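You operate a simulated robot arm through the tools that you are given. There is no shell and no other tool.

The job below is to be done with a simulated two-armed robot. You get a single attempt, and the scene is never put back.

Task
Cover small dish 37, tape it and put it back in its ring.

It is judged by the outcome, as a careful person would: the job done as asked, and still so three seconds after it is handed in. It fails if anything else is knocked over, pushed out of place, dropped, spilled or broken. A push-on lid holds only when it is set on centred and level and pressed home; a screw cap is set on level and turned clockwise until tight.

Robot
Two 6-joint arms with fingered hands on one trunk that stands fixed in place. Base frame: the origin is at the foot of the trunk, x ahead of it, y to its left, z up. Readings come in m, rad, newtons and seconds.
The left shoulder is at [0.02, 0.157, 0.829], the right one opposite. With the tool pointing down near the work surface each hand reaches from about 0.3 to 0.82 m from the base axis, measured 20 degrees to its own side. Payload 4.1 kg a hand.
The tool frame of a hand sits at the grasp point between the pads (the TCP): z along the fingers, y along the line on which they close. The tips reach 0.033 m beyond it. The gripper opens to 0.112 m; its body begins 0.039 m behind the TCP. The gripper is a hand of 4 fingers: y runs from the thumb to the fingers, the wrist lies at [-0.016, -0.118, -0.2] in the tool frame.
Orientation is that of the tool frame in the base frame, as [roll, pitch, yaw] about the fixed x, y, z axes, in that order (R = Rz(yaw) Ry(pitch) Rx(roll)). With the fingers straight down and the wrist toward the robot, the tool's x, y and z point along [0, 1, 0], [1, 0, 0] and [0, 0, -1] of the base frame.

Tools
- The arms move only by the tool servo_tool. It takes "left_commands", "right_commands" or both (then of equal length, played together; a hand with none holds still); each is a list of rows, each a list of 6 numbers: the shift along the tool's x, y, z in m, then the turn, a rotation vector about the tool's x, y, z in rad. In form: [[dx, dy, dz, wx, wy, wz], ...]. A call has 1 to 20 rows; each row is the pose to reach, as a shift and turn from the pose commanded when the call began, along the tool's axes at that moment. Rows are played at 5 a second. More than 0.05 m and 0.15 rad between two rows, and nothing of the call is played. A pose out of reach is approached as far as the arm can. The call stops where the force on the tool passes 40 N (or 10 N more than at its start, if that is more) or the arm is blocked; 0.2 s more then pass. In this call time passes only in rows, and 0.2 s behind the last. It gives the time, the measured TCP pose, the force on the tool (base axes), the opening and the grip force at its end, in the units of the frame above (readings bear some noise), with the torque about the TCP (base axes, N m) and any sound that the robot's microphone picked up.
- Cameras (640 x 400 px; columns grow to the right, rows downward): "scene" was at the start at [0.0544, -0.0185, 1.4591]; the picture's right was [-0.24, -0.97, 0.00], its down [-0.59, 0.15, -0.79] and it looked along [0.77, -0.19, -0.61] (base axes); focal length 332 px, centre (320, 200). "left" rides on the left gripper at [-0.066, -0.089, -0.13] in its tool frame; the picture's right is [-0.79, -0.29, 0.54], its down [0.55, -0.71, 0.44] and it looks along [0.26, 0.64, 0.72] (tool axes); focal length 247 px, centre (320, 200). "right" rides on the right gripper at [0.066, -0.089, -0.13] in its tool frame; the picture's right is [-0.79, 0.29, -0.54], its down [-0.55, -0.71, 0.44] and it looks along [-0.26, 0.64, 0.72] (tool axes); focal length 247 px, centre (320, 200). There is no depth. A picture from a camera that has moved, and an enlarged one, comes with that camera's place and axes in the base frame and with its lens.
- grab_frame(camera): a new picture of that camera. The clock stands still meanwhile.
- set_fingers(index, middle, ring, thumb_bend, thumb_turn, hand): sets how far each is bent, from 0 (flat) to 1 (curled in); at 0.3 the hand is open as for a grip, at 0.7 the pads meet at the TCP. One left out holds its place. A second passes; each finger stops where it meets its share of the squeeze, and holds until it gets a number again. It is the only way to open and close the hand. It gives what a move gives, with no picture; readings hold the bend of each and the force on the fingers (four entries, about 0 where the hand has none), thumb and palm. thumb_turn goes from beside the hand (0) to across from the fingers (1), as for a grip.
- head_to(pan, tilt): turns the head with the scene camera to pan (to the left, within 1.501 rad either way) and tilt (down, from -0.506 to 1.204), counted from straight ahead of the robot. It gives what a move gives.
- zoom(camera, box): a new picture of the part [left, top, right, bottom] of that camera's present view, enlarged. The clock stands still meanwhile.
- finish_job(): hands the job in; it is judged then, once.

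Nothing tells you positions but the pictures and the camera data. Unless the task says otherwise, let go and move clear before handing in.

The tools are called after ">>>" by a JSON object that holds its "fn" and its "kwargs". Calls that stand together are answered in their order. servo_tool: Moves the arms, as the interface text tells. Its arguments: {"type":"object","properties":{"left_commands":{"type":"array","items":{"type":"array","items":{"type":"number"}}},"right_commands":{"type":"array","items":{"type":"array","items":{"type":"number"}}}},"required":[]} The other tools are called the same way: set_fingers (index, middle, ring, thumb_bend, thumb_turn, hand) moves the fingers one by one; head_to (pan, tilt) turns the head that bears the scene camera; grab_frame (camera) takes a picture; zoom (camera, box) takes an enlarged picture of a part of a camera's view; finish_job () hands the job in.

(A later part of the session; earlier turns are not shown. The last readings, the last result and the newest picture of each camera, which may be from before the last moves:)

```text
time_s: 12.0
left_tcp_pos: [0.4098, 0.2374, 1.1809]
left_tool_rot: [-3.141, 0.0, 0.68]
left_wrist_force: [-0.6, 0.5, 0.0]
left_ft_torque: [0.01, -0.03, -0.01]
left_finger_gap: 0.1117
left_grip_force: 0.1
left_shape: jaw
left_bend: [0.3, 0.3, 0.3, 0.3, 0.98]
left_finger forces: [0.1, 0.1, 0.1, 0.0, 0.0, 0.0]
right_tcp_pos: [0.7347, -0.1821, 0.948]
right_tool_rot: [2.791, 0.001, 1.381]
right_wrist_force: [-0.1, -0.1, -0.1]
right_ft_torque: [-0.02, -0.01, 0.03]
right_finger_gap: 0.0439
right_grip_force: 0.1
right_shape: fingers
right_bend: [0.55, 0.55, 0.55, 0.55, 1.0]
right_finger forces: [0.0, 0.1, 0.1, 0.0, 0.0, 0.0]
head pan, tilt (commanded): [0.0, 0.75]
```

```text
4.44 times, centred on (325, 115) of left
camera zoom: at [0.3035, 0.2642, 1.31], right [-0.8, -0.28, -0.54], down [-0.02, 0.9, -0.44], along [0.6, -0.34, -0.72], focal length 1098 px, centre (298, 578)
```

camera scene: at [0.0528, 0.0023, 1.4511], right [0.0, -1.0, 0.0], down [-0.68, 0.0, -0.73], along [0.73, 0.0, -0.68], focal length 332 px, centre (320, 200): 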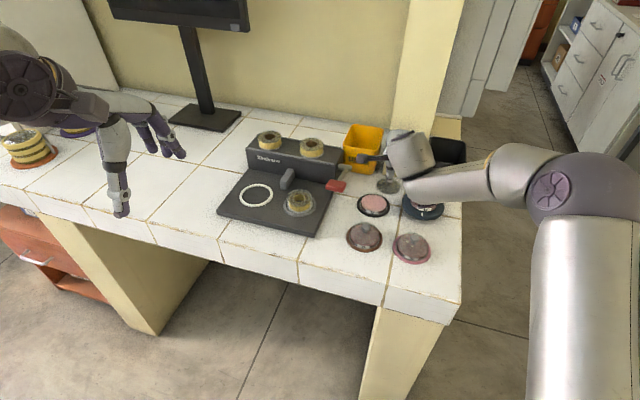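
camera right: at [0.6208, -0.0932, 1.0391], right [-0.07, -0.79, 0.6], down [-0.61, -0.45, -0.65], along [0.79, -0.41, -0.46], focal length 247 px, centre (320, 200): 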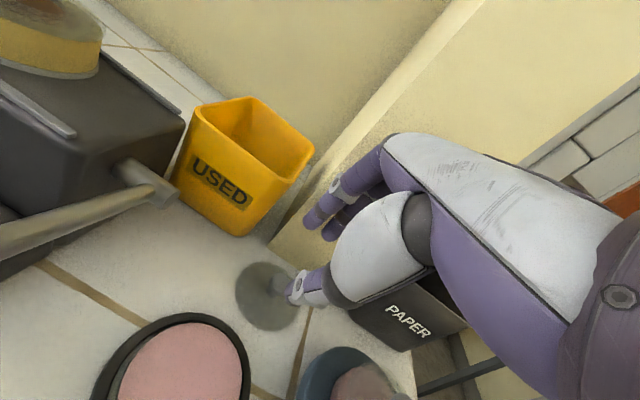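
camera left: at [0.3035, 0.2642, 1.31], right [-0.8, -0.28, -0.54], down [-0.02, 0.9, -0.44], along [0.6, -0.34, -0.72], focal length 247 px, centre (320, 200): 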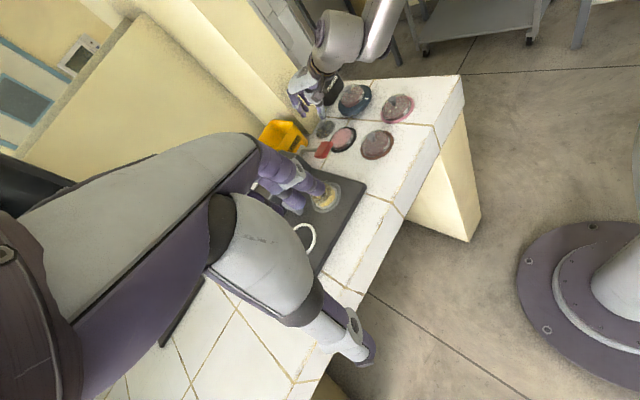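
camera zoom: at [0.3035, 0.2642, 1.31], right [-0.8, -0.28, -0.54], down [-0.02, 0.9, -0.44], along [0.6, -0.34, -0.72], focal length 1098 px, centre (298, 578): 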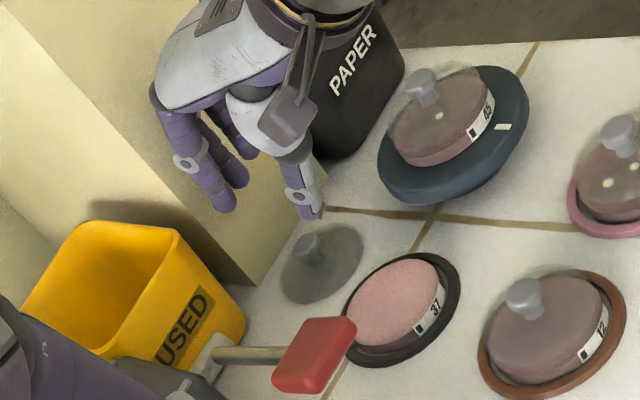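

The left view shows the fingertips straddling the knob's position from above, as planned. I'll lower straight down by 43 mm and check.

>>> {"fn": "servo_tool", "kwargs": {"right_commands": [[0, -0.005, 0.0135, 0, 0, 0], [0, -0.01, 0.027, 0, 0, 0], [0, -0.0147, 0.0404, 0, 0, 0]]}}

>>> {"fn": "zoom", "kwargs": {"camera": "left", "box": [295, 85, 345, 145]}}

>>> {"fn": "zoom", "kwargs": {"camera": "scene", "box": [355, 140, 435, 220]}}

>>> {"fn": "zoom", "kwargs": {"camera": "right", "box": [200, 160, 420, 380]}}

```text
time_s: 12.8
left_tcp_pos: [0.4111, 0.2369, 1.1795]
left_tool_rot: [-3.14, -0.001, 0.682]
left_wrist_force: [0.2, 0.4, 0.7]
left_ft_torque: [0.0, -0.03, -0.01]
left_finger_gap: 0.1117
left_grip_force: 0.0
left_shape: jaw
left_bend: [0.3, 0.3, 0.3, 0.3, 0.98]
left_finger forces: [0.0, 0.2, 0.0, 0.1, 0.0, 0.0]
right_tcp_pos: [0.7348, -0.1809, 0.9073]
right_tool_rot: [2.791, 0.001, 1.381]
right_wrist_force: [-0.3, -0.1, 0.0]
right_ft_torque: [-0.02, 0.01, -0.02]
right_finger_gap: 0.0441
right_grip_force: 0.1
right_shape: fingers
right_bend: [0.55, 0.55, 0.55, 0.55, 1.0]
right_finger forces: [0.1, 0.0, 0.0, 0.0, 0.0, 0.0]
head pan, tilt (commanded): [0.0, 0.75]
```

```text
6.67 times, centred on (320, 115) of left
camera zoom: at [0.3037, 0.2639, 1.3099], right [-0.8, -0.28, -0.54], down [-0.02, 0.9, -0.44], along [0.61, -0.34, -0.72], focal length 1646 px, centre (320, 767)
```

zoom: 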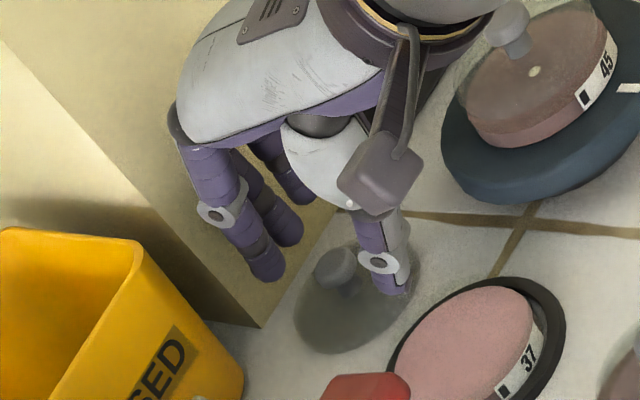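

```text
5.00 times, centred on (395, 180) of scene
camera zoom: at [0.0531, 0.0022, 1.4511], right [0.0, -1.0, 0.0], down [-0.68, 0.0, -0.73], along [0.73, 0.0, -0.68], focal length 1662 px, centre (-55, 300)
```

zoom: 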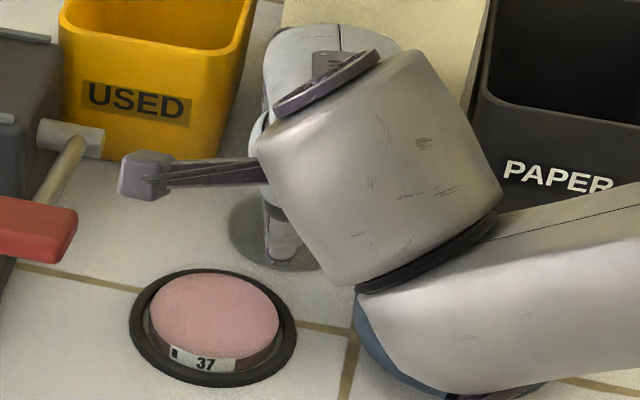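

```text
1.82 times, centred on (310, 270) of right
camera zoom: at [0.6205, -0.0926, 0.9963], right [-0.07, -0.79, 0.6], down [-0.61, -0.45, -0.65], along [0.79, -0.41, -0.46], focal length 449 px, centre (338, 73)
```

zoom: 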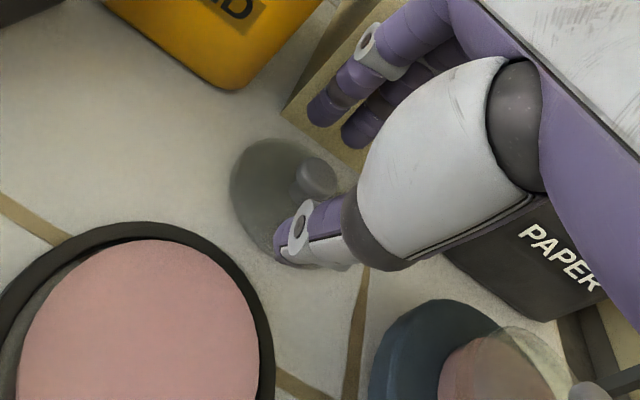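

The knob lies between thumb and index/middle tips in all views, and nothing is touching. I'll lower 7 mm more and close thumb, index and middle gently on the knob.

>>> {"fn": "servo_tool", "kwargs": {"right_commands": [[0, -0.0012, 0.0033, 0, 0, 0], [0, -0.0024, 0.0066, 0, 0, 0]]}}

>>> {"fn": "set_fingers", "kwargs": {"hand": "right", "index": 0.62, "middle": 0.62, "thumb_bend": 0.62}}

>>> {"fn": "zoom", "kwargs": {"camera": "left", "box": [295, 85, 345, 145]}}

>>> {"fn": "zoom", "kwargs": {"camera": "right", "box": [240, 180, 360, 300]}}

```text
time_s: 13.4
left_tcp_pos: [0.4105, 0.2363, 1.1802]
left_tool_rot: [-3.141, 0.001, 0.684]
left_wrist_force: [1.2, -0.1, 0.5]
left_ft_torque: [0.01, -0.02, 0.03]
left_finger_gap: 0.1118
left_grip_force: 0.2
left_shape: jaw
left_bend: [0.3, 0.3, 0.3, 0.3, 0.98]
left_finger forces: [0.0, 0.1, 0.0, 0.1, 0.1, 0.0]
right_tcp_pos: [0.7348, -0.1817, 0.8985]
right_tool_rot: [2.791, 0.0, 1.383]
right_wrist_force: [0.1, -0.7, 1.0]
right_ft_torque: [0.01, 0.02, 0.02]
right_finger_gap: 0.0437
right_grip_force: 0.5
right_shape: fingers
right_bend: [0.55, 0.55, 0.55, 0.55, 1.0]
right_finger forces: [0.1, 0.1, 0.0, 0.0, 0.8, 0.1]
head pan, tilt (commanded): [0.0, 0.75]
```

```text
time_s: 14.4
left_tcp_pos: [0.41, 0.2358, 1.1796]
left_tool_rot: [-3.141, -0.001, 0.683]
left_wrist_force: [-0.9, -0.2, -1.0]
left_ft_torque: [-0.01, 0.0, 0.01]
left_finger_gap: 0.1117
left_grip_force: 0.1
left_shape: jaw
left_bend: [0.3, 0.3, 0.3, 0.3, 0.98]
left_finger forces: [0.1, 0.0, 0.0, 0.1, 0.0, 0.0]
right_tcp_pos: [0.7357, -0.1807, 0.8994]
right_tool_rot: [2.792, -0.001, 1.382]
right_wrist_force: [0.7, -0.3, 0.7]
right_ft_torque: [-0.06, -0.04, 0.03]
right_finger_gap: 0.0246
right_grip_force: 0.7
right_shape: fingers
right_bend: [0.62, 0.61, 0.55, 0.62, 1.0]
right_finger forces: [0.0, 1.4, 0.0, 0.1, 0.1, 0.0]
head pan, tilt (commanded): [0.0, 0.75]
```

```text
6.67 times, centred on (320, 115) of left
camera zoom: at [0.3038, 0.2639, 1.3099], right [-0.8, -0.28, -0.54], down [-0.02, 0.9, -0.44], along [0.61, -0.34, -0.72], focal length 1646 px, centre (320, 767)
```

zoom: 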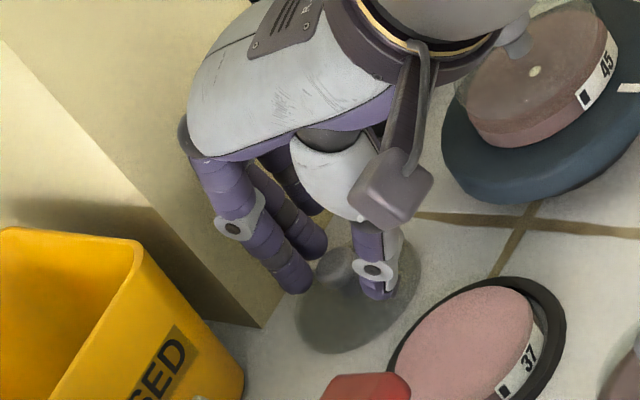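

```text
3.33 times, centred on (300, 240) of right
camera zoom: at [0.621, -0.0925, 0.9892], right [-0.07, -0.79, 0.6], down [-0.61, -0.45, -0.65], along [0.79, -0.41, -0.46], focal length 823 px, centre (387, 67)
```

zoom: 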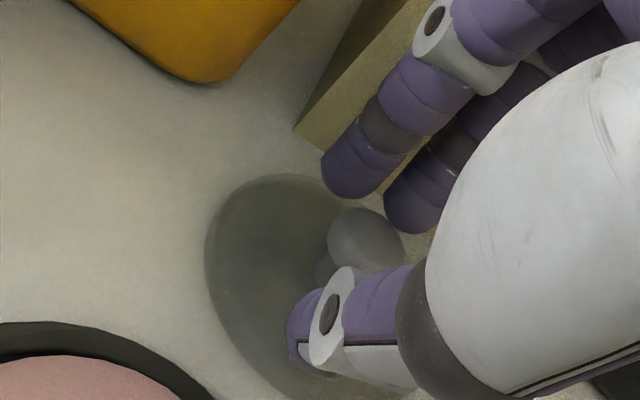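

The knob sits centred in the tripod (tool x≈0, y≈0), with the middle finger just touching it. I'll close firmly now.

>>> {"fn": "set_fingers", "kwargs": {"hand": "right", "index": 0.68, "middle": 0.68, "thumb_bend": 0.68}}

>>> {"fn": "zoom", "kwargs": {"camera": "right", "box": [240, 180, 360, 300]}}

>>> {"fn": "zoom", "kwargs": {"camera": "left", "box": [295, 85, 345, 145]}}

```text
time_s: 15.4
left_tcp_pos: [0.4098, 0.2362, 1.1797]
left_tool_rot: [-3.141, 0.0, 0.682]
left_wrist_force: [-0.2, 0.4, 1.2]
left_ft_torque: [0.02, 0.02, -0.02]
left_finger_gap: 0.1114
left_grip_force: 0.1
left_shape: jaw
left_bend: [0.3, 0.3, 0.3, 0.3, 0.98]
left_finger forces: [0.0, 0.1, 0.1, 0.0, 0.0, 0.0]
right_tcp_pos: [0.7336, -0.1808, 0.8986]
right_tool_rot: [2.79, 0.0, 1.382]
right_wrist_force: [1.5, -0.9, 4.6]
right_ft_torque: [-0.02, -0.14, 0.02]
right_finger_gap: 0.0119
right_grip_force: 3.6
right_shape: fingers
right_bend: [0.67, 0.65, 0.55, 0.67, 1.0]
right_finger forces: [0.8, 4.5, 0.0, 0.0, 1.5, 0.1]
head pan, tilt (commanded): [0.0, 0.75]
```

```text
3.33 times, centred on (300, 240) of right
camera zoom: at [0.621, -0.0925, 0.9894], right [-0.07, -0.79, 0.6], down [-0.61, -0.45, -0.65], along [0.79, -0.41, -0.46], focal length 823 px, centre (387, 67)
```

zoom: 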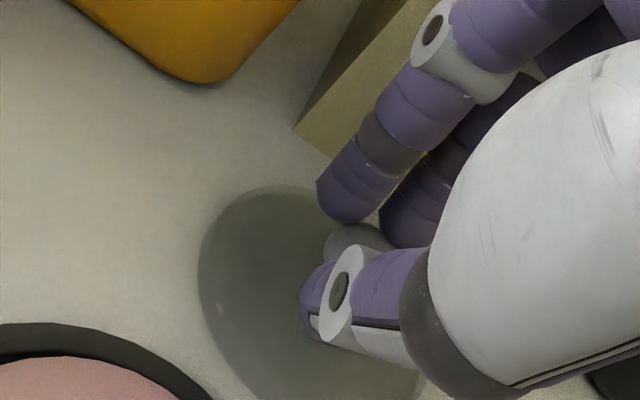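

```text
6.67 times, centred on (320, 115) of left
camera zoom: at [0.3037, 0.2639, 1.3099], right [-0.8, -0.28, -0.54], down [-0.02, 0.9, -0.44], along [0.61, -0.34, -0.72], focal length 1646 px, centre (320, 767)
```

zoom: 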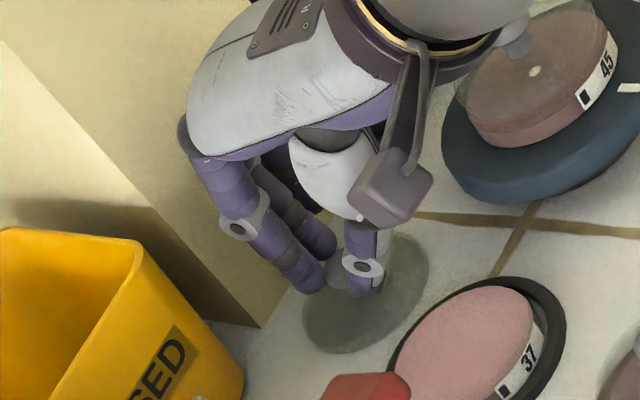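

The fingers are on the knob (4.5 N middle, 1.5 N thumb). I'll squeeze a bit more so the grip is secure.

>>> {"fn": "set_fingers", "kwargs": {"hand": "right", "index": 0.72, "middle": 0.72, "thumb_bend": 0.74}}

>>> {"fn": "zoom", "kwargs": {"camera": "right", "box": [240, 180, 360, 300]}}

>>> {"fn": "zoom", "kwargs": {"camera": "left", "box": [295, 85, 345, 145]}}

```text
time_s: 16.4
left_tcp_pos: [0.4099, 0.2351, 1.1807]
left_tool_rot: [-3.141, 0.001, 0.682]
left_wrist_force: [0.6, -0.1, -1.1]
left_ft_torque: [-0.02, 0.02, -0.01]
left_finger_gap: 0.1117
left_grip_force: 0.1
left_shape: jaw
left_bend: [0.3, 0.3, 0.3, 0.3, 0.98]
left_finger forces: [0.0, 0.0, 0.1, 0.0, 0.1, 0.0]
right_tcp_pos: [0.7344, -0.1798, 0.8985]
right_tool_rot: [2.792, 0.0, 1.383]
right_wrist_force: [1.8, -0.9, 2.8]
right_ft_torque: [-0.06, -0.16, 0.02]
right_finger_gap: 0.0075
right_grip_force: 9.6
right_shape: fingers
right_bend: [0.71, 0.65, 0.55, 0.68, 1.0]
right_finger forces: [3.2, 7.3, 0.0, 0.0, 8.1, 0.0]
head pan, tilt (commanded): [0.0, 0.75]
```

```text
3.33 times, centred on (300, 240) of right
camera zoom: at [0.621, -0.0925, 0.9893], right [-0.07, -0.79, 0.6], down [-0.61, -0.45, -0.65], along [0.79, -0.41, -0.46], focal length 823 px, centre (387, 67)
```

zoom: 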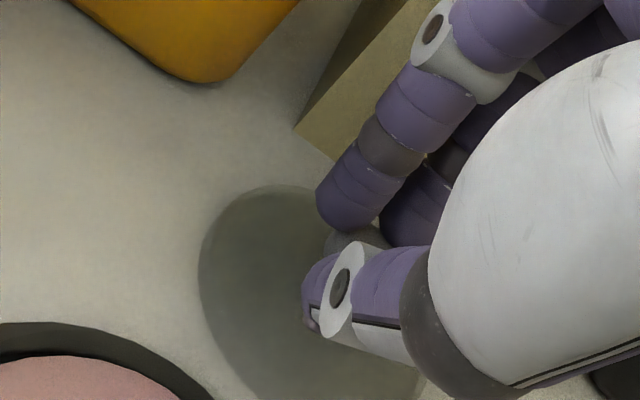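

```text
6.67 times, centred on (320, 115) of left
camera zoom: at [0.3037, 0.2639, 1.3099], right [-0.8, -0.28, -0.54], down [-0.02, 0.9, -0.44], along [0.61, -0.34, -0.72], focal length 1646 px, centre (320, 767)
```

zoom: 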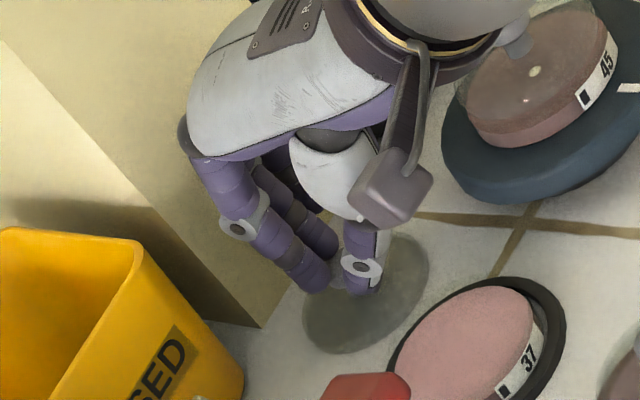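

Firm tripod grip with about 8–10 N. I'll lift straight up 20 mm and check that the lid comes along level.

>>> {"fn": "servo_tool", "kwargs": {"right_commands": [[0, 0.0017, -0.0047, 0, 0, 0], [0, 0.0034, -0.0094, 0, 0, 0], [0, 0.0051, -0.0141, 0, 0, 0], [0, 0.0069, -0.0188, 0, 0, 0]]}}

>>> {"fn": "zoom", "kwargs": {"camera": "right", "box": [220, 180, 360, 320]}}

>>> {"fn": "zoom", "kwargs": {"camera": "left", "box": [295, 85, 345, 145]}}

```text
time_s: 17.4
left_tcp_pos: [0.4107, 0.2371, 1.1785]
left_tool_rot: [-3.141, 0.0, 0.682]
left_wrist_force: [0.1, 0.3, 0.3]
left_ft_torque: [0.02, 0.01, -0.02]
left_finger_gap: 0.1117
left_grip_force: 0.1
left_shape: jaw
left_bend: [0.3, 0.3, 0.3, 0.3, 0.98]
left_finger forces: [0.0, 0.0, 0.0, 0.0, 0.0, 0.0]
right_tcp_pos: [0.7339, -0.1811, 0.9174]
right_tool_rot: [2.794, -0.001, 1.383]
right_wrist_force: [0.0, 1.1, -0.6]
right_ft_torque: [0.01, -0.01, 0.0]
right_finger_gap: 0.0
right_grip_force: 0.2
right_shape: fingers
right_bend: [0.72, 0.72, 0.55, 0.72, 1.0]
right_finger forces: [0.1, 0.0, 0.0, 0.1, 0.0, 0.1]
head pan, tilt (commanded): [0.0, 0.75]
```

```text
2.86 times, centred on (290, 250) of right
camera zoom: at [0.6211, -0.0927, 1.0095], right [-0.06, -0.79, 0.6], down [-0.61, -0.45, -0.65], along [0.79, -0.41, -0.46], focal length 706 px, centre (406, 57)
```

zoom: 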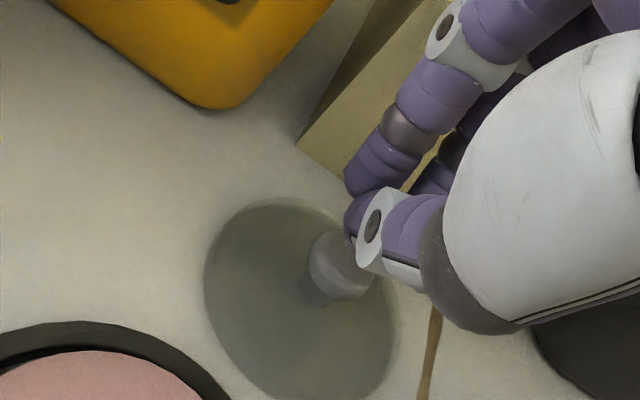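

```text
6.67 times, centred on (320, 115) of left
camera zoom: at [0.3038, 0.2639, 1.3099], right [-0.8, -0.28, -0.54], down [-0.02, 0.9, -0.44], along [0.61, -0.34, -0.72], focal length 1646 px, centre (320, 767)
```

zoom: 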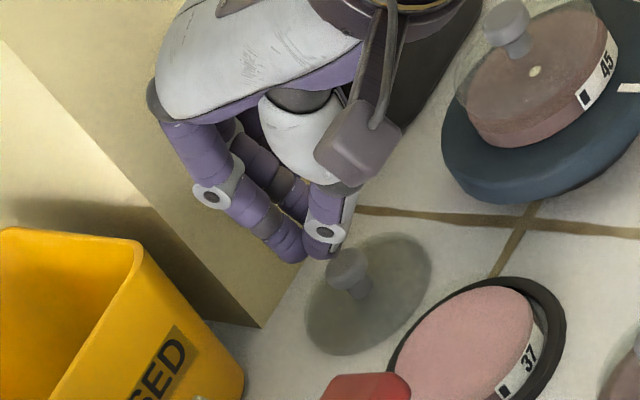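

The knob slipped out of the tips, so the grip was too high and too inclined; the lid is still flat on the table and slid about a centimetre away from the pillar, which helps. I'll open, raise, and re-measure its position.

>>> {"fn": "set_fingers", "kwargs": {"hand": "right", "index": 0.55, "middle": 0.55, "thumb_bend": 0.55}}

>>> {"fn": "servo_tool", "kwargs": {"right_commands": [[0, 0.0, -0.04, 0, 0, 0], [0, -0.02, -0.08, 0, 0, 0], [0, -0.05, -0.115, 0, 0, 0], [0, -0.08, -0.15, 0, 0, 0]]}}

>>> {"fn": "zoom", "kwargs": {"camera": "scene", "box": [340, 160, 420, 220]}}

>>> {"fn": "zoom", "kwargs": {"camera": "left", "box": [295, 85, 375, 160]}}

>>> {"fn": "zoom", "kwargs": {"camera": "right", "box": [150, 160, 350, 360]}}

```text
time_s: 18.4
left_tcp_pos: [0.4096, 0.2352, 1.1794]
left_tool_rot: [-3.141, 0.0, 0.681]
left_wrist_force: [0.1, -0.2, 0.0]
left_ft_torque: [-0.04, -0.01, -0.04]
left_finger_gap: 0.1116
left_grip_force: 0.1
left_shape: jaw
left_bend: [0.3, 0.3, 0.3, 0.3, 0.98]
left_finger forces: [0.0, 0.0, 0.0, 0.1, 0.0, 0.1]
right_tcp_pos: [0.7343, -0.1819, 0.9192]
right_tool_rot: [2.794, -0.001, 1.385]
right_wrist_force: [-0.4, -0.1, 0.5]
right_ft_torque: [0.01, 0.06, -0.01]
right_finger_gap: 0.0429
right_grip_force: 0.1
right_shape: fingers
right_bend: [0.55, 0.55, 0.55, 0.55, 1.0]
right_finger forces: [0.0, 0.0, 0.0, 0.0, 0.0, 0.1]
head pan, tilt (commanded): [0.0, 0.75]
```

```text
time_s: 19.4
left_tcp_pos: [0.4103, 0.2357, 1.1796]
left_tool_rot: [3.141, -0.001, 0.682]
left_wrist_force: [0.5, -0.4, -0.5]
left_ft_torque: [-0.05, 0.03, 0.02]
left_finger_gap: 0.1116
left_grip_force: 0.0
left_shape: jaw
left_bend: [0.3, 0.3, 0.3, 0.3, 0.98]
left_finger forces: [0.0, 0.0, 0.0, 0.0, 0.0, 0.0]
right_tcp_pos: [0.6107, -0.1582, 1.0324]
right_tool_rot: [2.792, -0.001, 1.382]
right_wrist_force: [0.3, -0.3, -0.2]
right_ft_torque: [0.01, 0.0, 0.0]
right_finger_gap: 0.0429
right_grip_force: 0.0
right_shape: fingers
right_bend: [0.55, 0.55, 0.55, 0.55, 1.0]
right_finger forces: [0.0, 0.0, 0.0, 0.0, 0.0, 0.1]
head pan, tilt (commanded): [0.0, 0.75]
```

```text
6.67 times, centred on (380, 190) of scene
camera zoom: at [0.0537, 0.0021, 1.451], right [0.0, -1.0, 0.0], down [-0.68, 0.0, -0.73], along [0.73, 0.0, -0.68], focal length 2216 px, centre (-80, 267)
```

zoom: 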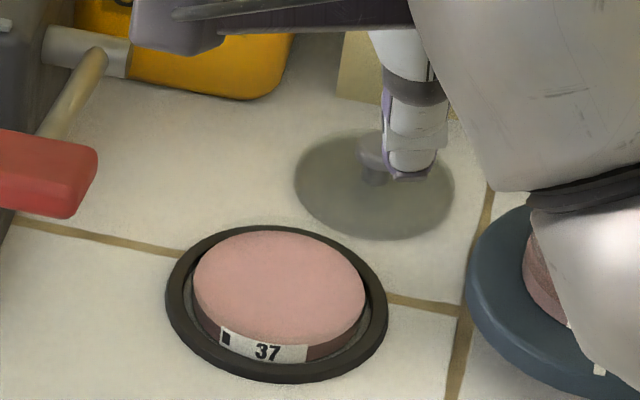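

```text
5.33 times, centred on (335, 122) of left
camera zoom: at [0.3044, 0.2638, 1.3098], right [-0.8, -0.28, -0.54], down [-0.02, 0.9, -0.44], along [0.61, -0.34, -0.72], focal length 1317 px, centre (240, 613)
```

zoom: 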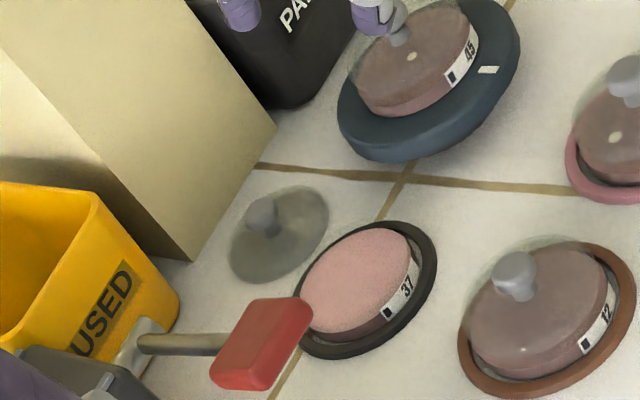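

```text
2.00 times, centred on (250, 260) of right
camera zoom: at [0.4972, -0.0695, 1.1229], right [-0.07, -0.79, 0.6], down [-0.61, -0.45, -0.65], along [0.79, -0.41, -0.46], focal length 494 px, centre (460, 80)
```

zoom: 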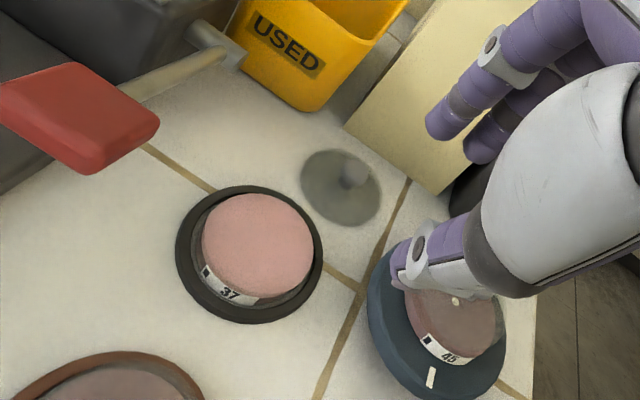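

The lid is now centred near [0.737, -0.183], about 63 mm from the pillar. I'll look at the knob shape up close to choose the right grip height.

>>> {"fn": "zoom", "kwargs": {"camera": "right", "box": [295, 210, 345, 250]}}

>>> {"fn": "zoom", "kwargs": {"camera": "left", "box": [325, 110, 355, 130]}}

>>> {"fn": "zoom", "kwargs": {"camera": "left", "box": [375, 125, 415, 155]}}

>>> {"fn": "zoom", "kwargs": {"camera": "left", "box": [332, 112, 382, 152]}}

```text
10.00 times, centred on (320, 230) of right
camera zoom: at [0.4972, -0.0695, 1.1229], right [-0.07, -0.79, 0.6], down [-0.61, -0.45, -0.65], along [0.79, -0.41, -0.46], focal length 2470 px, centre (320, -100)
```

zoom: 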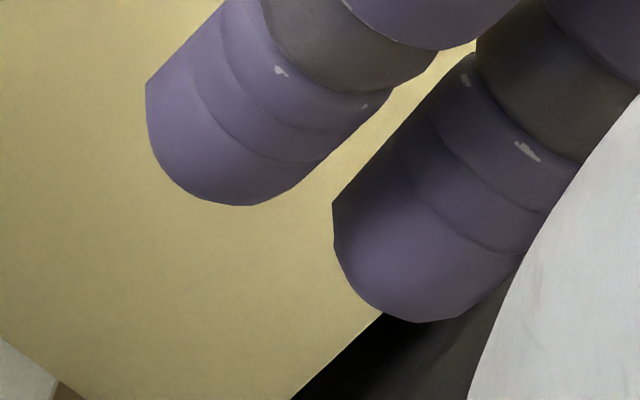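

```text
16.00 times, centred on (340, 120) of left
camera zoom: at [0.3044, 0.2638, 1.3098], right [-0.8, -0.28, -0.54], down [-0.02, 0.9, -0.44], along [0.61, -0.34, -0.72], focal length 3952 px, centre (0, 1480)
```

zoom: 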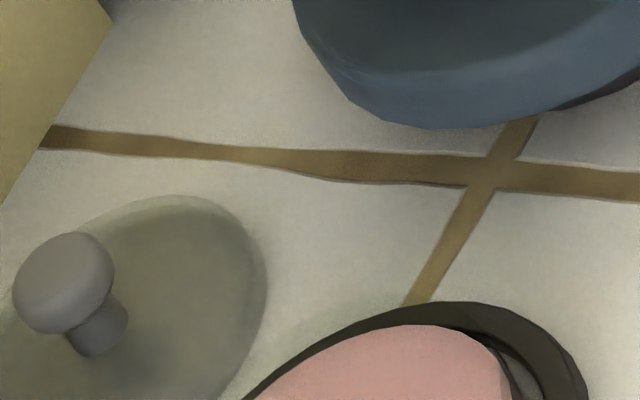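

```text
13.33 times, centred on (395, 140) of left
camera zoom: at [0.3044, 0.2638, 1.3098], right [-0.8, -0.28, -0.54], down [-0.02, 0.9, -0.44], along [0.61, -0.34, -0.72], focal length 3293 px, centre (-680, 1000)
```

zoom: 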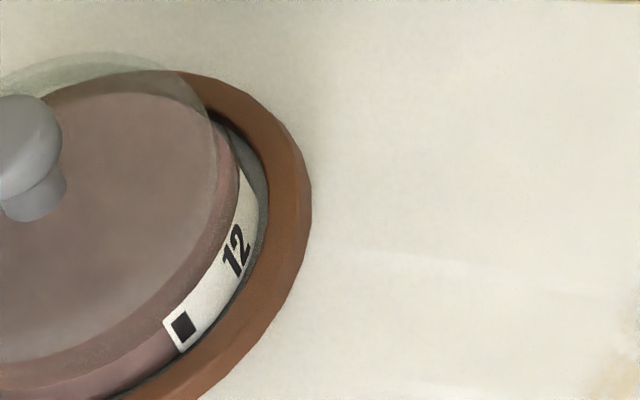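

```text
10.00 times, centred on (357, 132) of left
camera zoom: at [0.3044, 0.2638, 1.3098], right [-0.8, -0.28, -0.54], down [-0.02, 0.9, -0.44], along [0.61, -0.34, -0.72], focal length 2470 px, centre (-50, 880)
```

zoom: 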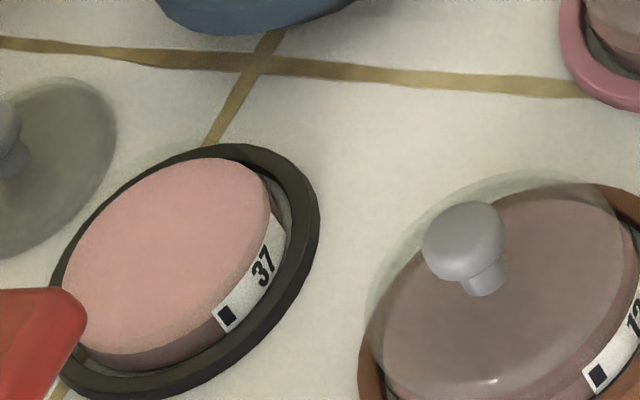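

The knob is a mushroom: head about 19 mm wide at z≈0.870–0.882 on a thinner neck. My tilt raised the far fingers above it. I'll instead yaw the hand so it closes roughly parallel to the pillar and lean it about the closing axis, which keeps thumb and fingers level. First I raise and undo the tilt, then yaw at a safe height.

>>> {"fn": "servo_tool", "kwargs": {"right_commands": [[0, 0.009, -0.025, 0.12, 0, 0], [0, 0.018, -0.05, 0.24, 0, 0], [0, 0.0274, -0.0751, 0.35, 0, 0]]}}

>>> {"fn": "servo_tool", "kwargs": {"right_commands": [[0, 0, 0, 0, 0, -0.137], [0, 0, 0, 0, 0, -0.274], [0, 0, 0, 0, 0, -0.411], [0, 0, 0, 0, 0, -0.548], [0, 0, 0, 0, 0, -0.685], [0, 0, 0, 0, 0, -0.822], [0, 0, 0, 0, 0, -0.959], [0, 0, 0, 0, 0, -1.096], [0, 0, 0, 0, 0, -1.236]]}}

>>> {"fn": "servo_tool", "kwargs": {"right_commands": [[0, 0, 0, 0, -0.12, 0], [0, 0, 0, 0, -0.24, 0], [0, 0, 0, 0, -0.35, 0]]}}

>>> {"fn": "grab_frame", "kwargs": {"camera": "scene"}}

>>> {"fn": "grab_frame", "kwargs": {"camera": "right"}}

```text
time_s: 20.2
left_tcp_pos: [0.4113, 0.2369, 1.18]
left_tool_rot: [3.141, 0.0, 0.683]
left_wrist_force: [0.1, -1.1, 0.3]
left_ft_torque: [0.04, -0.01, 0.02]
left_finger_gap: 0.1114
left_grip_force: 0.1
left_shape: jaw
left_bend: [0.3, 0.3, 0.3, 0.3, 0.98]
left_finger forces: [0.1, 0.0, 0.0, 0.0, 0.1, 0.0]
right_tcp_pos: [0.6095, -0.159, 1.1107]
right_tool_rot: [-3.141, 0.001, 1.384]
right_wrist_force: [-0.5, 0.0, 0.4]
right_ft_torque: [0.02, -0.01, 0.0]
right_finger_gap: 0.043
right_grip_force: 0.1
right_shape: fingers
right_bend: [0.55, 0.55, 0.55, 0.55, 1.0]
right_finger forces: [0.0, 0.1, 0.1, 0.0, 0.0, 0.0]
head pan, tilt (commanded): [0.0, 0.75]
```

```text
time_s: 22.2
left_tcp_pos: [0.4112, 0.2366, 1.1794]
left_tool_rot: [3.141, 0.0, 0.683]
left_wrist_force: [-0.5, 0.5, 0.3]
left_ft_torque: [0.01, 0.03, -0.01]
left_finger_gap: 0.1115
left_grip_force: 0.0
left_shape: jaw
left_bend: [0.3, 0.3, 0.3, 0.3, 0.98]
left_finger forces: [0.0, 0.0, 0.0, 0.0, 0.0, 0.1]
right_tcp_pos: [0.609, -0.157, 1.1125]
right_tool_rot: [-3.141, 0.0, 2.622]
right_wrist_force: [-0.6, -0.1, -0.1]
right_ft_torque: [-0.05, -0.05, 0.0]
right_finger_gap: 0.0432
right_grip_force: 0.0
right_shape: fingers
right_bend: [0.55, 0.55, 0.55, 0.55, 1.0]
right_finger forces: [0.1, 0.1, 0.0, 0.0, 0.0, 0.0]
head pan, tilt (commanded): [0.0, 0.75]
```

```text
time_s: 23.0
left_tcp_pos: [0.4103, 0.2363, 1.1795]
left_tool_rot: [3.141, 0.001, 0.682]
left_wrist_force: [0.3, 0.4, -0.8]
left_ft_torque: [0.03, -0.01, 0.03]
left_finger_gap: 0.1119
left_grip_force: 0.2
left_shape: jaw
left_bend: [0.3, 0.3, 0.3, 0.3, 0.98]
left_finger forces: [0.0, 0.0, 0.0, 0.0, 0.0, 0.0]
right_tcp_pos: [0.6099, -0.1583, 1.1136]
right_tool_rot: [-3.14, 0.353, 2.621]
right_wrist_force: [0.5, 0.0, -0.2]
right_ft_torque: [-0.03, -0.02, -0.01]
right_finger_gap: 0.043
right_grip_force: 0.2
right_shape: fingers
right_bend: [0.55, 0.55, 0.55, 0.55, 1.0]
right_finger forces: [0.0, 0.0, 0.0, 0.0, 0.0, 0.1]
head pan, tilt (commanded): [0.0, 0.75]
```

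```text
taken
camera scene: at [0.0534, 0.0022, 1.451], right [0.0, -1.0, 0.0], down [-0.68, 0.0, -0.73], along [0.73, 0.0, -0.68], focal length 332 px, centre (320, 200)
```

scene: 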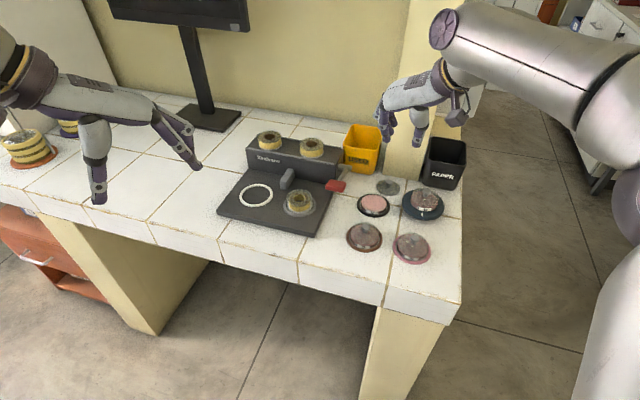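

```text
taken
camera right: at [0.4738, -0.1821, 1.2105], right [0.63, -0.03, 0.78], down [0.23, -0.95, -0.22], along [0.75, 0.31, -0.59], focal length 247 px, centre (320, 200)
```

right: 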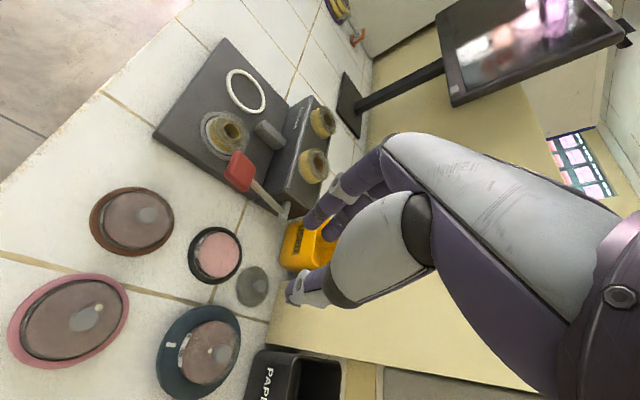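

The new orientation is reached without trouble. I'll move to about 47 mm above the grip height over the lid and check the alignment.

>>> {"fn": "servo_tool", "kwargs": {"right_commands": [[-0.0093, 0.0084, 0.0393, 0, 0, 0], [-0.0186, 0.0167, 0.0787, 0, 0, 0], [-0.0279, 0.0251, 0.118, 0, 0, 0], [-0.0372, 0.0334, 0.1574, 0, 0, 0], [-0.0465, 0.0418, 0.1967, 0, 0, 0]]}}

>>> {"fn": "zoom", "kwargs": {"camera": "left", "box": [285, 75, 355, 145]}}

>>> {"fn": "zoom", "kwargs": {"camera": "scene", "box": [340, 120, 440, 220]}}

>>> {"fn": "zoom", "kwargs": {"camera": "right", "box": [200, 180, 360, 340]}}

```text
time_s: 24.2
left_tcp_pos: [0.4088, 0.2368, 1.1803]
left_tool_rot: [3.142, 0.0, 0.682]
left_wrist_force: [-0.6, 0.1, 0.2]
left_ft_torque: [0.01, -0.01, 0.01]
left_finger_gap: 0.1116
left_grip_force: 0.0
left_shape: jaw
left_bend: [0.3, 0.3, 0.3, 0.3, 0.98]
left_finger forces: [0.0, 0.1, 0.1, 0.1, 0.0, 0.1]
right_tcp_pos: [0.728, -0.1766, 0.9444]
right_tool_rot: [3.139, 0.351, 2.617]
right_wrist_force: [0.0, -0.7, 0.8]
right_ft_torque: [0.01, -0.03, 0.0]
right_finger_gap: 0.0431
right_grip_force: 0.1
right_shape: fingers
right_bend: [0.55, 0.55, 0.55, 0.55, 1.0]
right_finger forces: [0.0, 0.0, 0.0, 0.1, 0.1, 0.1]
head pan, tilt (commanded): [0.0, 0.75]
```

```text
5.71 times, centred on (320, 110) of left
camera zoom: at [0.3033, 0.2639, 1.31], right [-0.8, -0.28, -0.54], down [-0.02, 0.9, -0.44], along [0.61, -0.34, -0.72], focal length 1411 px, centre (320, 714)
```

zoom: 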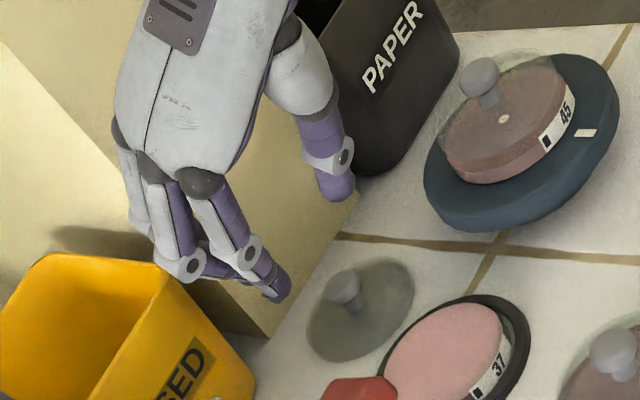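

```text
4.00 times, centred on (390, 170) of scene
camera zoom: at [0.0527, 0.0022, 1.4511], right [0.0, -1.0, 0.0], down [-0.68, 0.0, -0.73], along [0.73, 0.0, -0.68], focal length 1330 px, centre (40, 320)
```

zoom: 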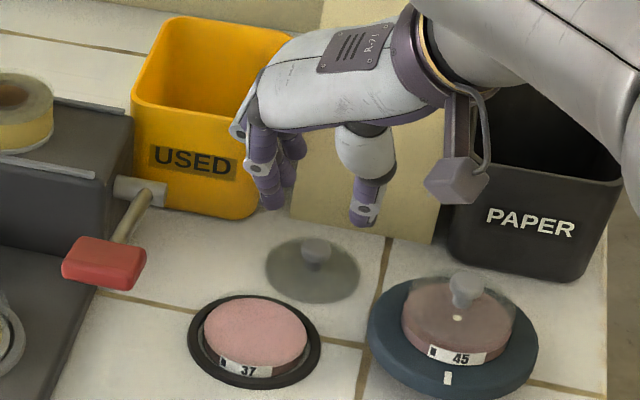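

```text
2.50 times, centred on (280, 260) of right
camera zoom: at [0.5912, -0.2005, 1.042], right [0.63, -0.03, 0.78], down [0.22, -0.95, -0.22], along [0.75, 0.31, -0.59], focal length 617 px, centre (420, 50)
```

zoom: 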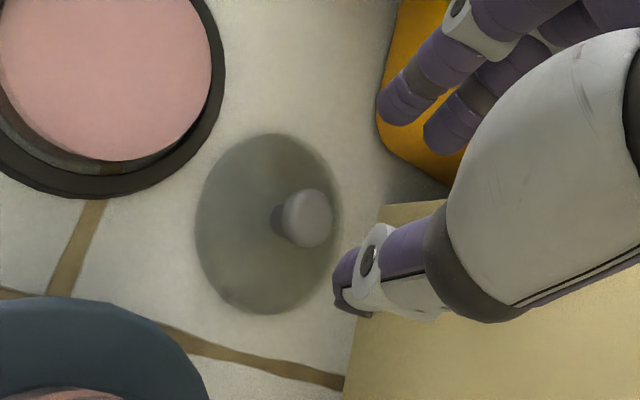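

From the hand's own camera, the knob is at tool [0.009, -0.004, 0.071], so I know the exact shift needed. I'll descend so the knob ends up centred between thumb and fingers, watching the force.

>>> {"fn": "servo_tool", "kwargs": {"right_commands": [[0.0025, -0.0022, 0.0109, 0, 0, 0], [0.0051, -0.0044, 0.0218, 0, 0, 0], [0.0076, -0.0044, 0.0327, 0, 0, 0], [0.0102, -0.0044, 0.0436, 0, 0, 0]]}}

>>> {"fn": "zoom", "kwargs": {"camera": "scene", "box": [350, 130, 430, 210]}}

>>> {"fn": "zoom", "kwargs": {"camera": "right", "box": [220, 180, 360, 320]}}

>>> {"fn": "zoom", "kwargs": {"camera": "left", "box": [295, 85, 355, 145]}}

```text
time_s: 25.2
left_tcp_pos: [0.4107, 0.2361, 1.1798]
left_tool_rot: [-3.141, -0.002, 0.682]
left_wrist_force: [0.1, -0.4, -0.1]
left_ft_torque: [0.0, 0.02, 0.01]
left_finger_gap: 0.1115
left_grip_force: 0.0
left_shape: jaw
left_bend: [0.3, 0.3, 0.3, 0.3, 0.98]
left_finger forces: [0.0, 0.0, 0.0, 0.0, 0.0, 0.1]
right_tcp_pos: [0.7294, -0.1838, 0.9003]
right_tool_rot: [-3.142, 0.351, 2.619]
right_wrist_force: [-0.7, -0.8, 0.5]
right_ft_torque: [0.02, -0.02, -0.02]
right_finger_gap: 0.0431
right_grip_force: 0.0
right_shape: fingers
right_bend: [0.55, 0.55, 0.55, 0.55, 1.0]
right_finger forces: [0.0, 0.1, 0.0, 0.0, 0.0, 0.0]
head pan, tilt (commanded): [0.0, 0.75]
```

```text
5.00 times, centred on (390, 170) of scene
camera zoom: at [0.0531, 0.0022, 1.4511], right [0.0, -1.0, 0.0], down [-0.68, 0.0, -0.73], along [0.73, 0.0, -0.68], focal length 1662 px, centre (-30, 350)
```

zoom: 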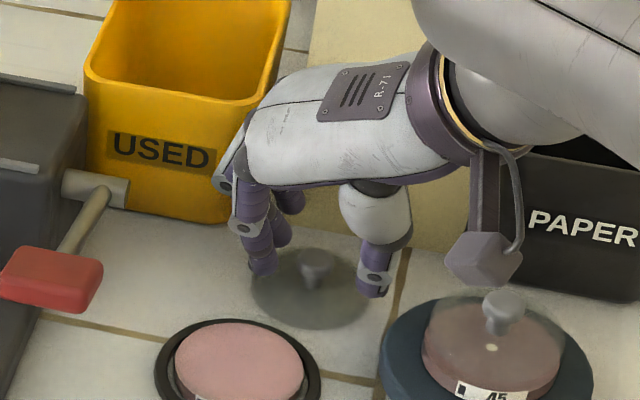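

```text
2.86 times, centred on (290, 250) of right
camera zoom: at [0.5934, -0.2076, 0.9975], right [0.63, -0.03, 0.78], down [0.22, -0.95, -0.22], along [0.75, 0.31, -0.59], focal length 706 px, centre (406, 57)
```

zoom: 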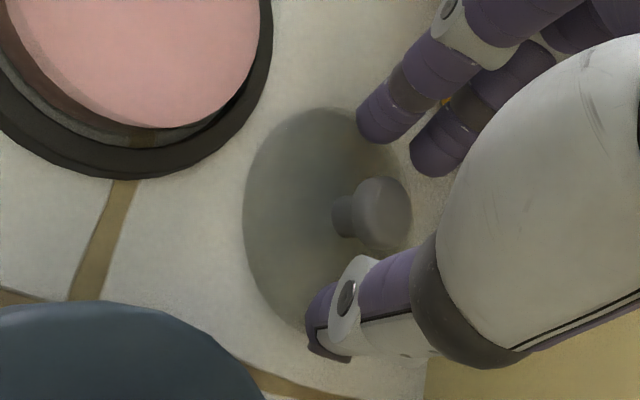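

```text
6.67 times, centred on (325, 115) of left
camera zoom: at [0.3037, 0.2639, 1.3099], right [-0.8, -0.28, -0.54], down [-0.02, 0.9, -0.44], along [0.61, -0.34, -0.72], focal length 1646 px, centre (287, 767)
```

zoom: 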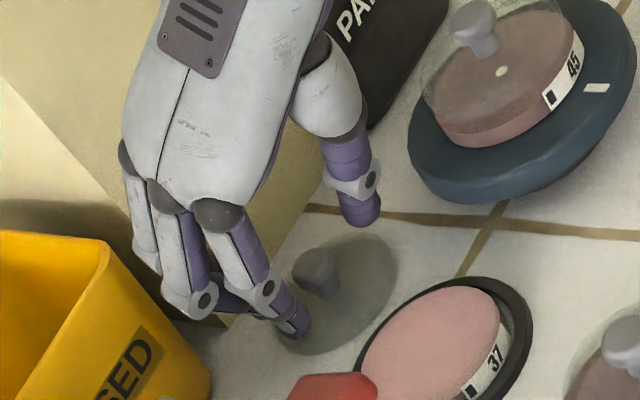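

The knob is now exactly between thumb and index/middle at the tip level. I'll close on it in two stages.

>>> {"fn": "set_fingers", "kwargs": {"hand": "right", "index": 0.63, "middle": 0.63, "thumb_bend": 0.63}}

>>> {"fn": "zoom", "kwargs": {"camera": "scene", "box": [360, 150, 420, 210]}}

>>> {"fn": "zoom", "kwargs": {"camera": "right", "box": [240, 180, 360, 300]}}

```text
time_s: 26.2
left_tcp_pos: [0.4105, 0.2367, 1.1797]
left_tool_rot: [3.141, 0.001, 0.684]
left_wrist_force: [0.4, 0.7, 0.5]
left_ft_torque: [0.03, 0.0, -0.01]
left_finger_gap: 0.1116
left_grip_force: 0.0
left_shape: jaw
left_bend: [0.3, 0.3, 0.3, 0.3, 0.98]
left_finger forces: [0.1, 0.0, 0.0, 0.0, 0.1, 0.0]
right_tcp_pos: [0.7295, -0.1826, 0.8995]
right_tool_rot: [-3.141, 0.349, 2.621]
right_wrist_force: [-0.4, 0.1, -0.4]
right_ft_torque: [-0.03, 0.0, 0.01]
right_finger_gap: 0.0221
right_grip_force: 0.2
right_shape: fingers
right_bend: [0.63, 0.63, 0.55, 0.63, 1.0]
right_finger forces: [0.0, 0.1, 0.1, 0.0, 0.0, 0.2]
head pan, tilt (commanded): [0.0, 0.75]
```

```text
6.67 times, centred on (390, 180) of scene
camera zoom: at [0.0532, 0.0022, 1.4511], right [0.0, -1.0, 0.0], down [-0.68, 0.0, -0.73], along [0.73, 0.0, -0.68], focal length 2216 px, centre (-147, 333)
```

zoom: 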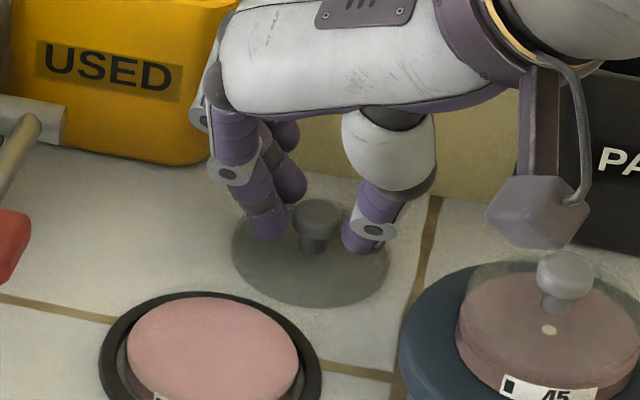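

```text
3.33 times, centred on (300, 240) of right
camera zoom: at [0.5934, -0.2073, 0.9975], right [0.63, -0.03, 0.78], down [0.22, -0.95, -0.22], along [0.75, 0.31, -0.59], focal length 823 px, centre (387, 67)
```

zoom: 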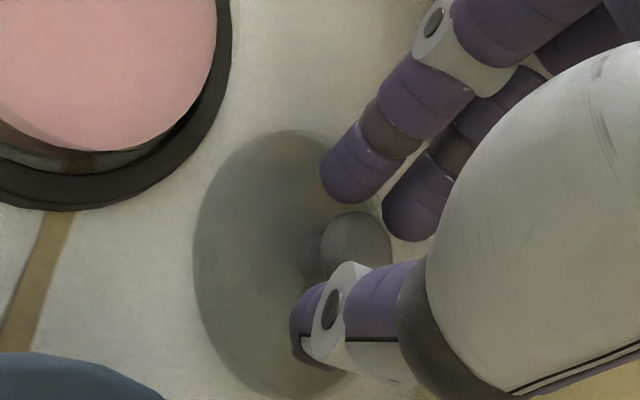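

The tips flank the knob at neck level, symmetric. Closing fully now.

>>> {"fn": "set_fingers", "kwargs": {"hand": "right", "index": 0.74, "middle": 0.74, "thumb_bend": 0.74}}

>>> {"fn": "zoom", "kwargs": {"camera": "scene", "box": [360, 150, 420, 210]}}

>>> {"fn": "zoom", "kwargs": {"camera": "right", "box": [240, 180, 360, 300]}}

```text
time_s: 27.2
left_tcp_pos: [0.4102, 0.2369, 1.1792]
left_tool_rot: [-3.14, 0.001, 0.683]
left_wrist_force: [-0.5, 0.3, -0.8]
left_ft_torque: [0.0, 0.0, -0.02]
left_finger_gap: 0.1117
left_grip_force: 0.1
left_shape: jaw
left_bend: [0.3, 0.3, 0.3, 0.3, 0.98]
left_finger forces: [0.1, 0.0, 0.0, 0.1, 0.0, 0.1]
right_tcp_pos: [0.7293, -0.1837, 0.8986]
right_tool_rot: [-3.141, 0.352, 2.619]
right_wrist_force: [0.8, -0.1, 0.8]
right_ft_torque: [-0.04, -0.11, 0.04]
right_finger_gap: 0.0096
right_grip_force: 19.2
right_shape: fingers
right_bend: [0.72, 0.72, 0.55, 0.67, 1.0]
right_finger forces: [5.3, 22.8, 0.1, 0.0, 10.6, 0.0]
head pan, tilt (commanded): [0.0, 0.75]
```

```text
6.67 times, centred on (390, 180) of scene
camera zoom: at [0.0531, 0.0022, 1.4511], right [0.0, -1.0, 0.0], down [-0.68, 0.0, -0.73], along [0.73, 0.0, -0.68], focal length 2216 px, centre (-147, 333)
```

zoom: 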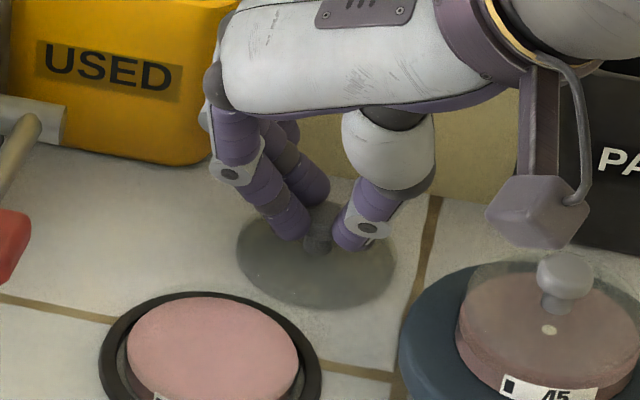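

```text
3.33 times, centred on (300, 240) of right
camera zoom: at [0.5934, -0.2073, 0.9976], right [0.63, -0.03, 0.78], down [0.22, -0.95, -0.22], along [0.75, 0.31, -0.59], focal length 823 px, centre (387, 67)
```

zoom: 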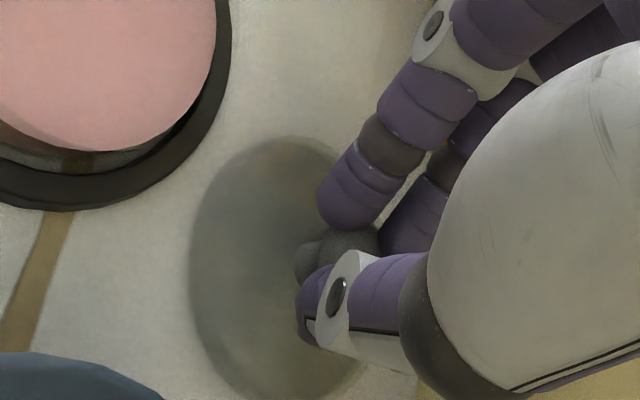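

The grip shows solid forces (thumb 10.6 N, middle 22.8 N, index 5.3 N). I'll lift gently by 15 mm and check.

>>> {"fn": "servo_tool", "kwargs": {"right_commands": [[-0.0017, 0, -0.0047, 0, 0, 0], [-0.0034, 0, -0.0094, 0, 0, 0], [-0.0052, 0, -0.0141, 0, 0, 0]]}}

>>> {"fn": "zoom", "kwargs": {"camera": "scene", "box": [360, 150, 420, 210]}}

>>> {"fn": "zoom", "kwargs": {"camera": "left", "box": [295, 85, 355, 145]}}

```text
time_s: 28.0
left_tcp_pos: [0.4098, 0.2368, 1.181]
left_tool_rot: [3.141, -0.001, 0.682]
left_wrist_force: [-0.1, 0.6, -0.1]
left_ft_torque: [-0.01, -0.01, -0.01]
left_finger_gap: 0.1114
left_grip_force: 0.0
left_shape: jaw
left_bend: [0.3, 0.3, 0.3, 0.3, 0.98]
left_finger forces: [0.1, 0.0, 0.0, 0.0, 0.0, 0.0]
right_tcp_pos: [0.7302, -0.1832, 0.9149]
right_tool_rot: [-3.141, 0.35, 2.621]
right_wrist_force: [0.5, 0.2, 0.3]
right_ft_torque: [0.04, 0.01, -0.03]
right_finger_gap: 0.0095
right_grip_force: 13.2
right_shape: fingers
right_bend: [0.72, 0.72, 0.55, 0.67, 1.0]
right_finger forces: [5.1, 10.5, 0.0, 0.0, 10.5, 0.0]
head pan, tilt (commanded): [0.0, 0.75]
```

```text
6.67 times, centred on (390, 180) of scene
camera zoom: at [0.0532, 0.0022, 1.4511], right [0.0, -1.0, 0.0], down [-0.68, 0.0, -0.73], along [0.73, 0.0, -0.68], focal length 2216 px, centre (-147, 333)
```

zoom: 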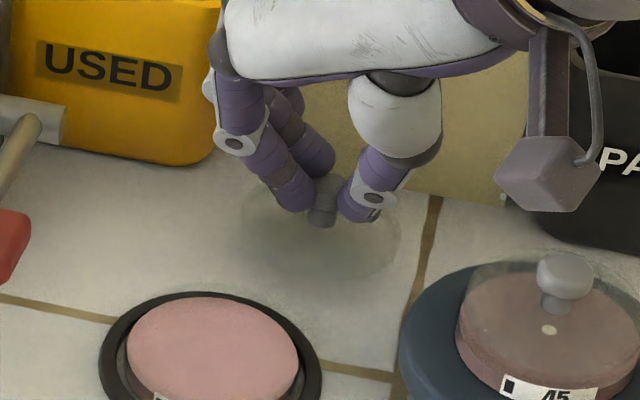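

```text
6.67 times, centred on (325, 115) of left
camera zoom: at [0.3038, 0.2639, 1.3099], right [-0.8, -0.28, -0.54], down [-0.02, 0.9, -0.44], along [0.61, -0.34, -0.72], focal length 1646 px, centre (287, 767)
```

zoom: 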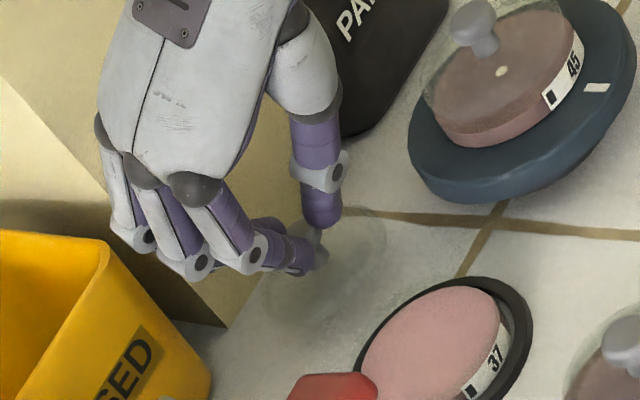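

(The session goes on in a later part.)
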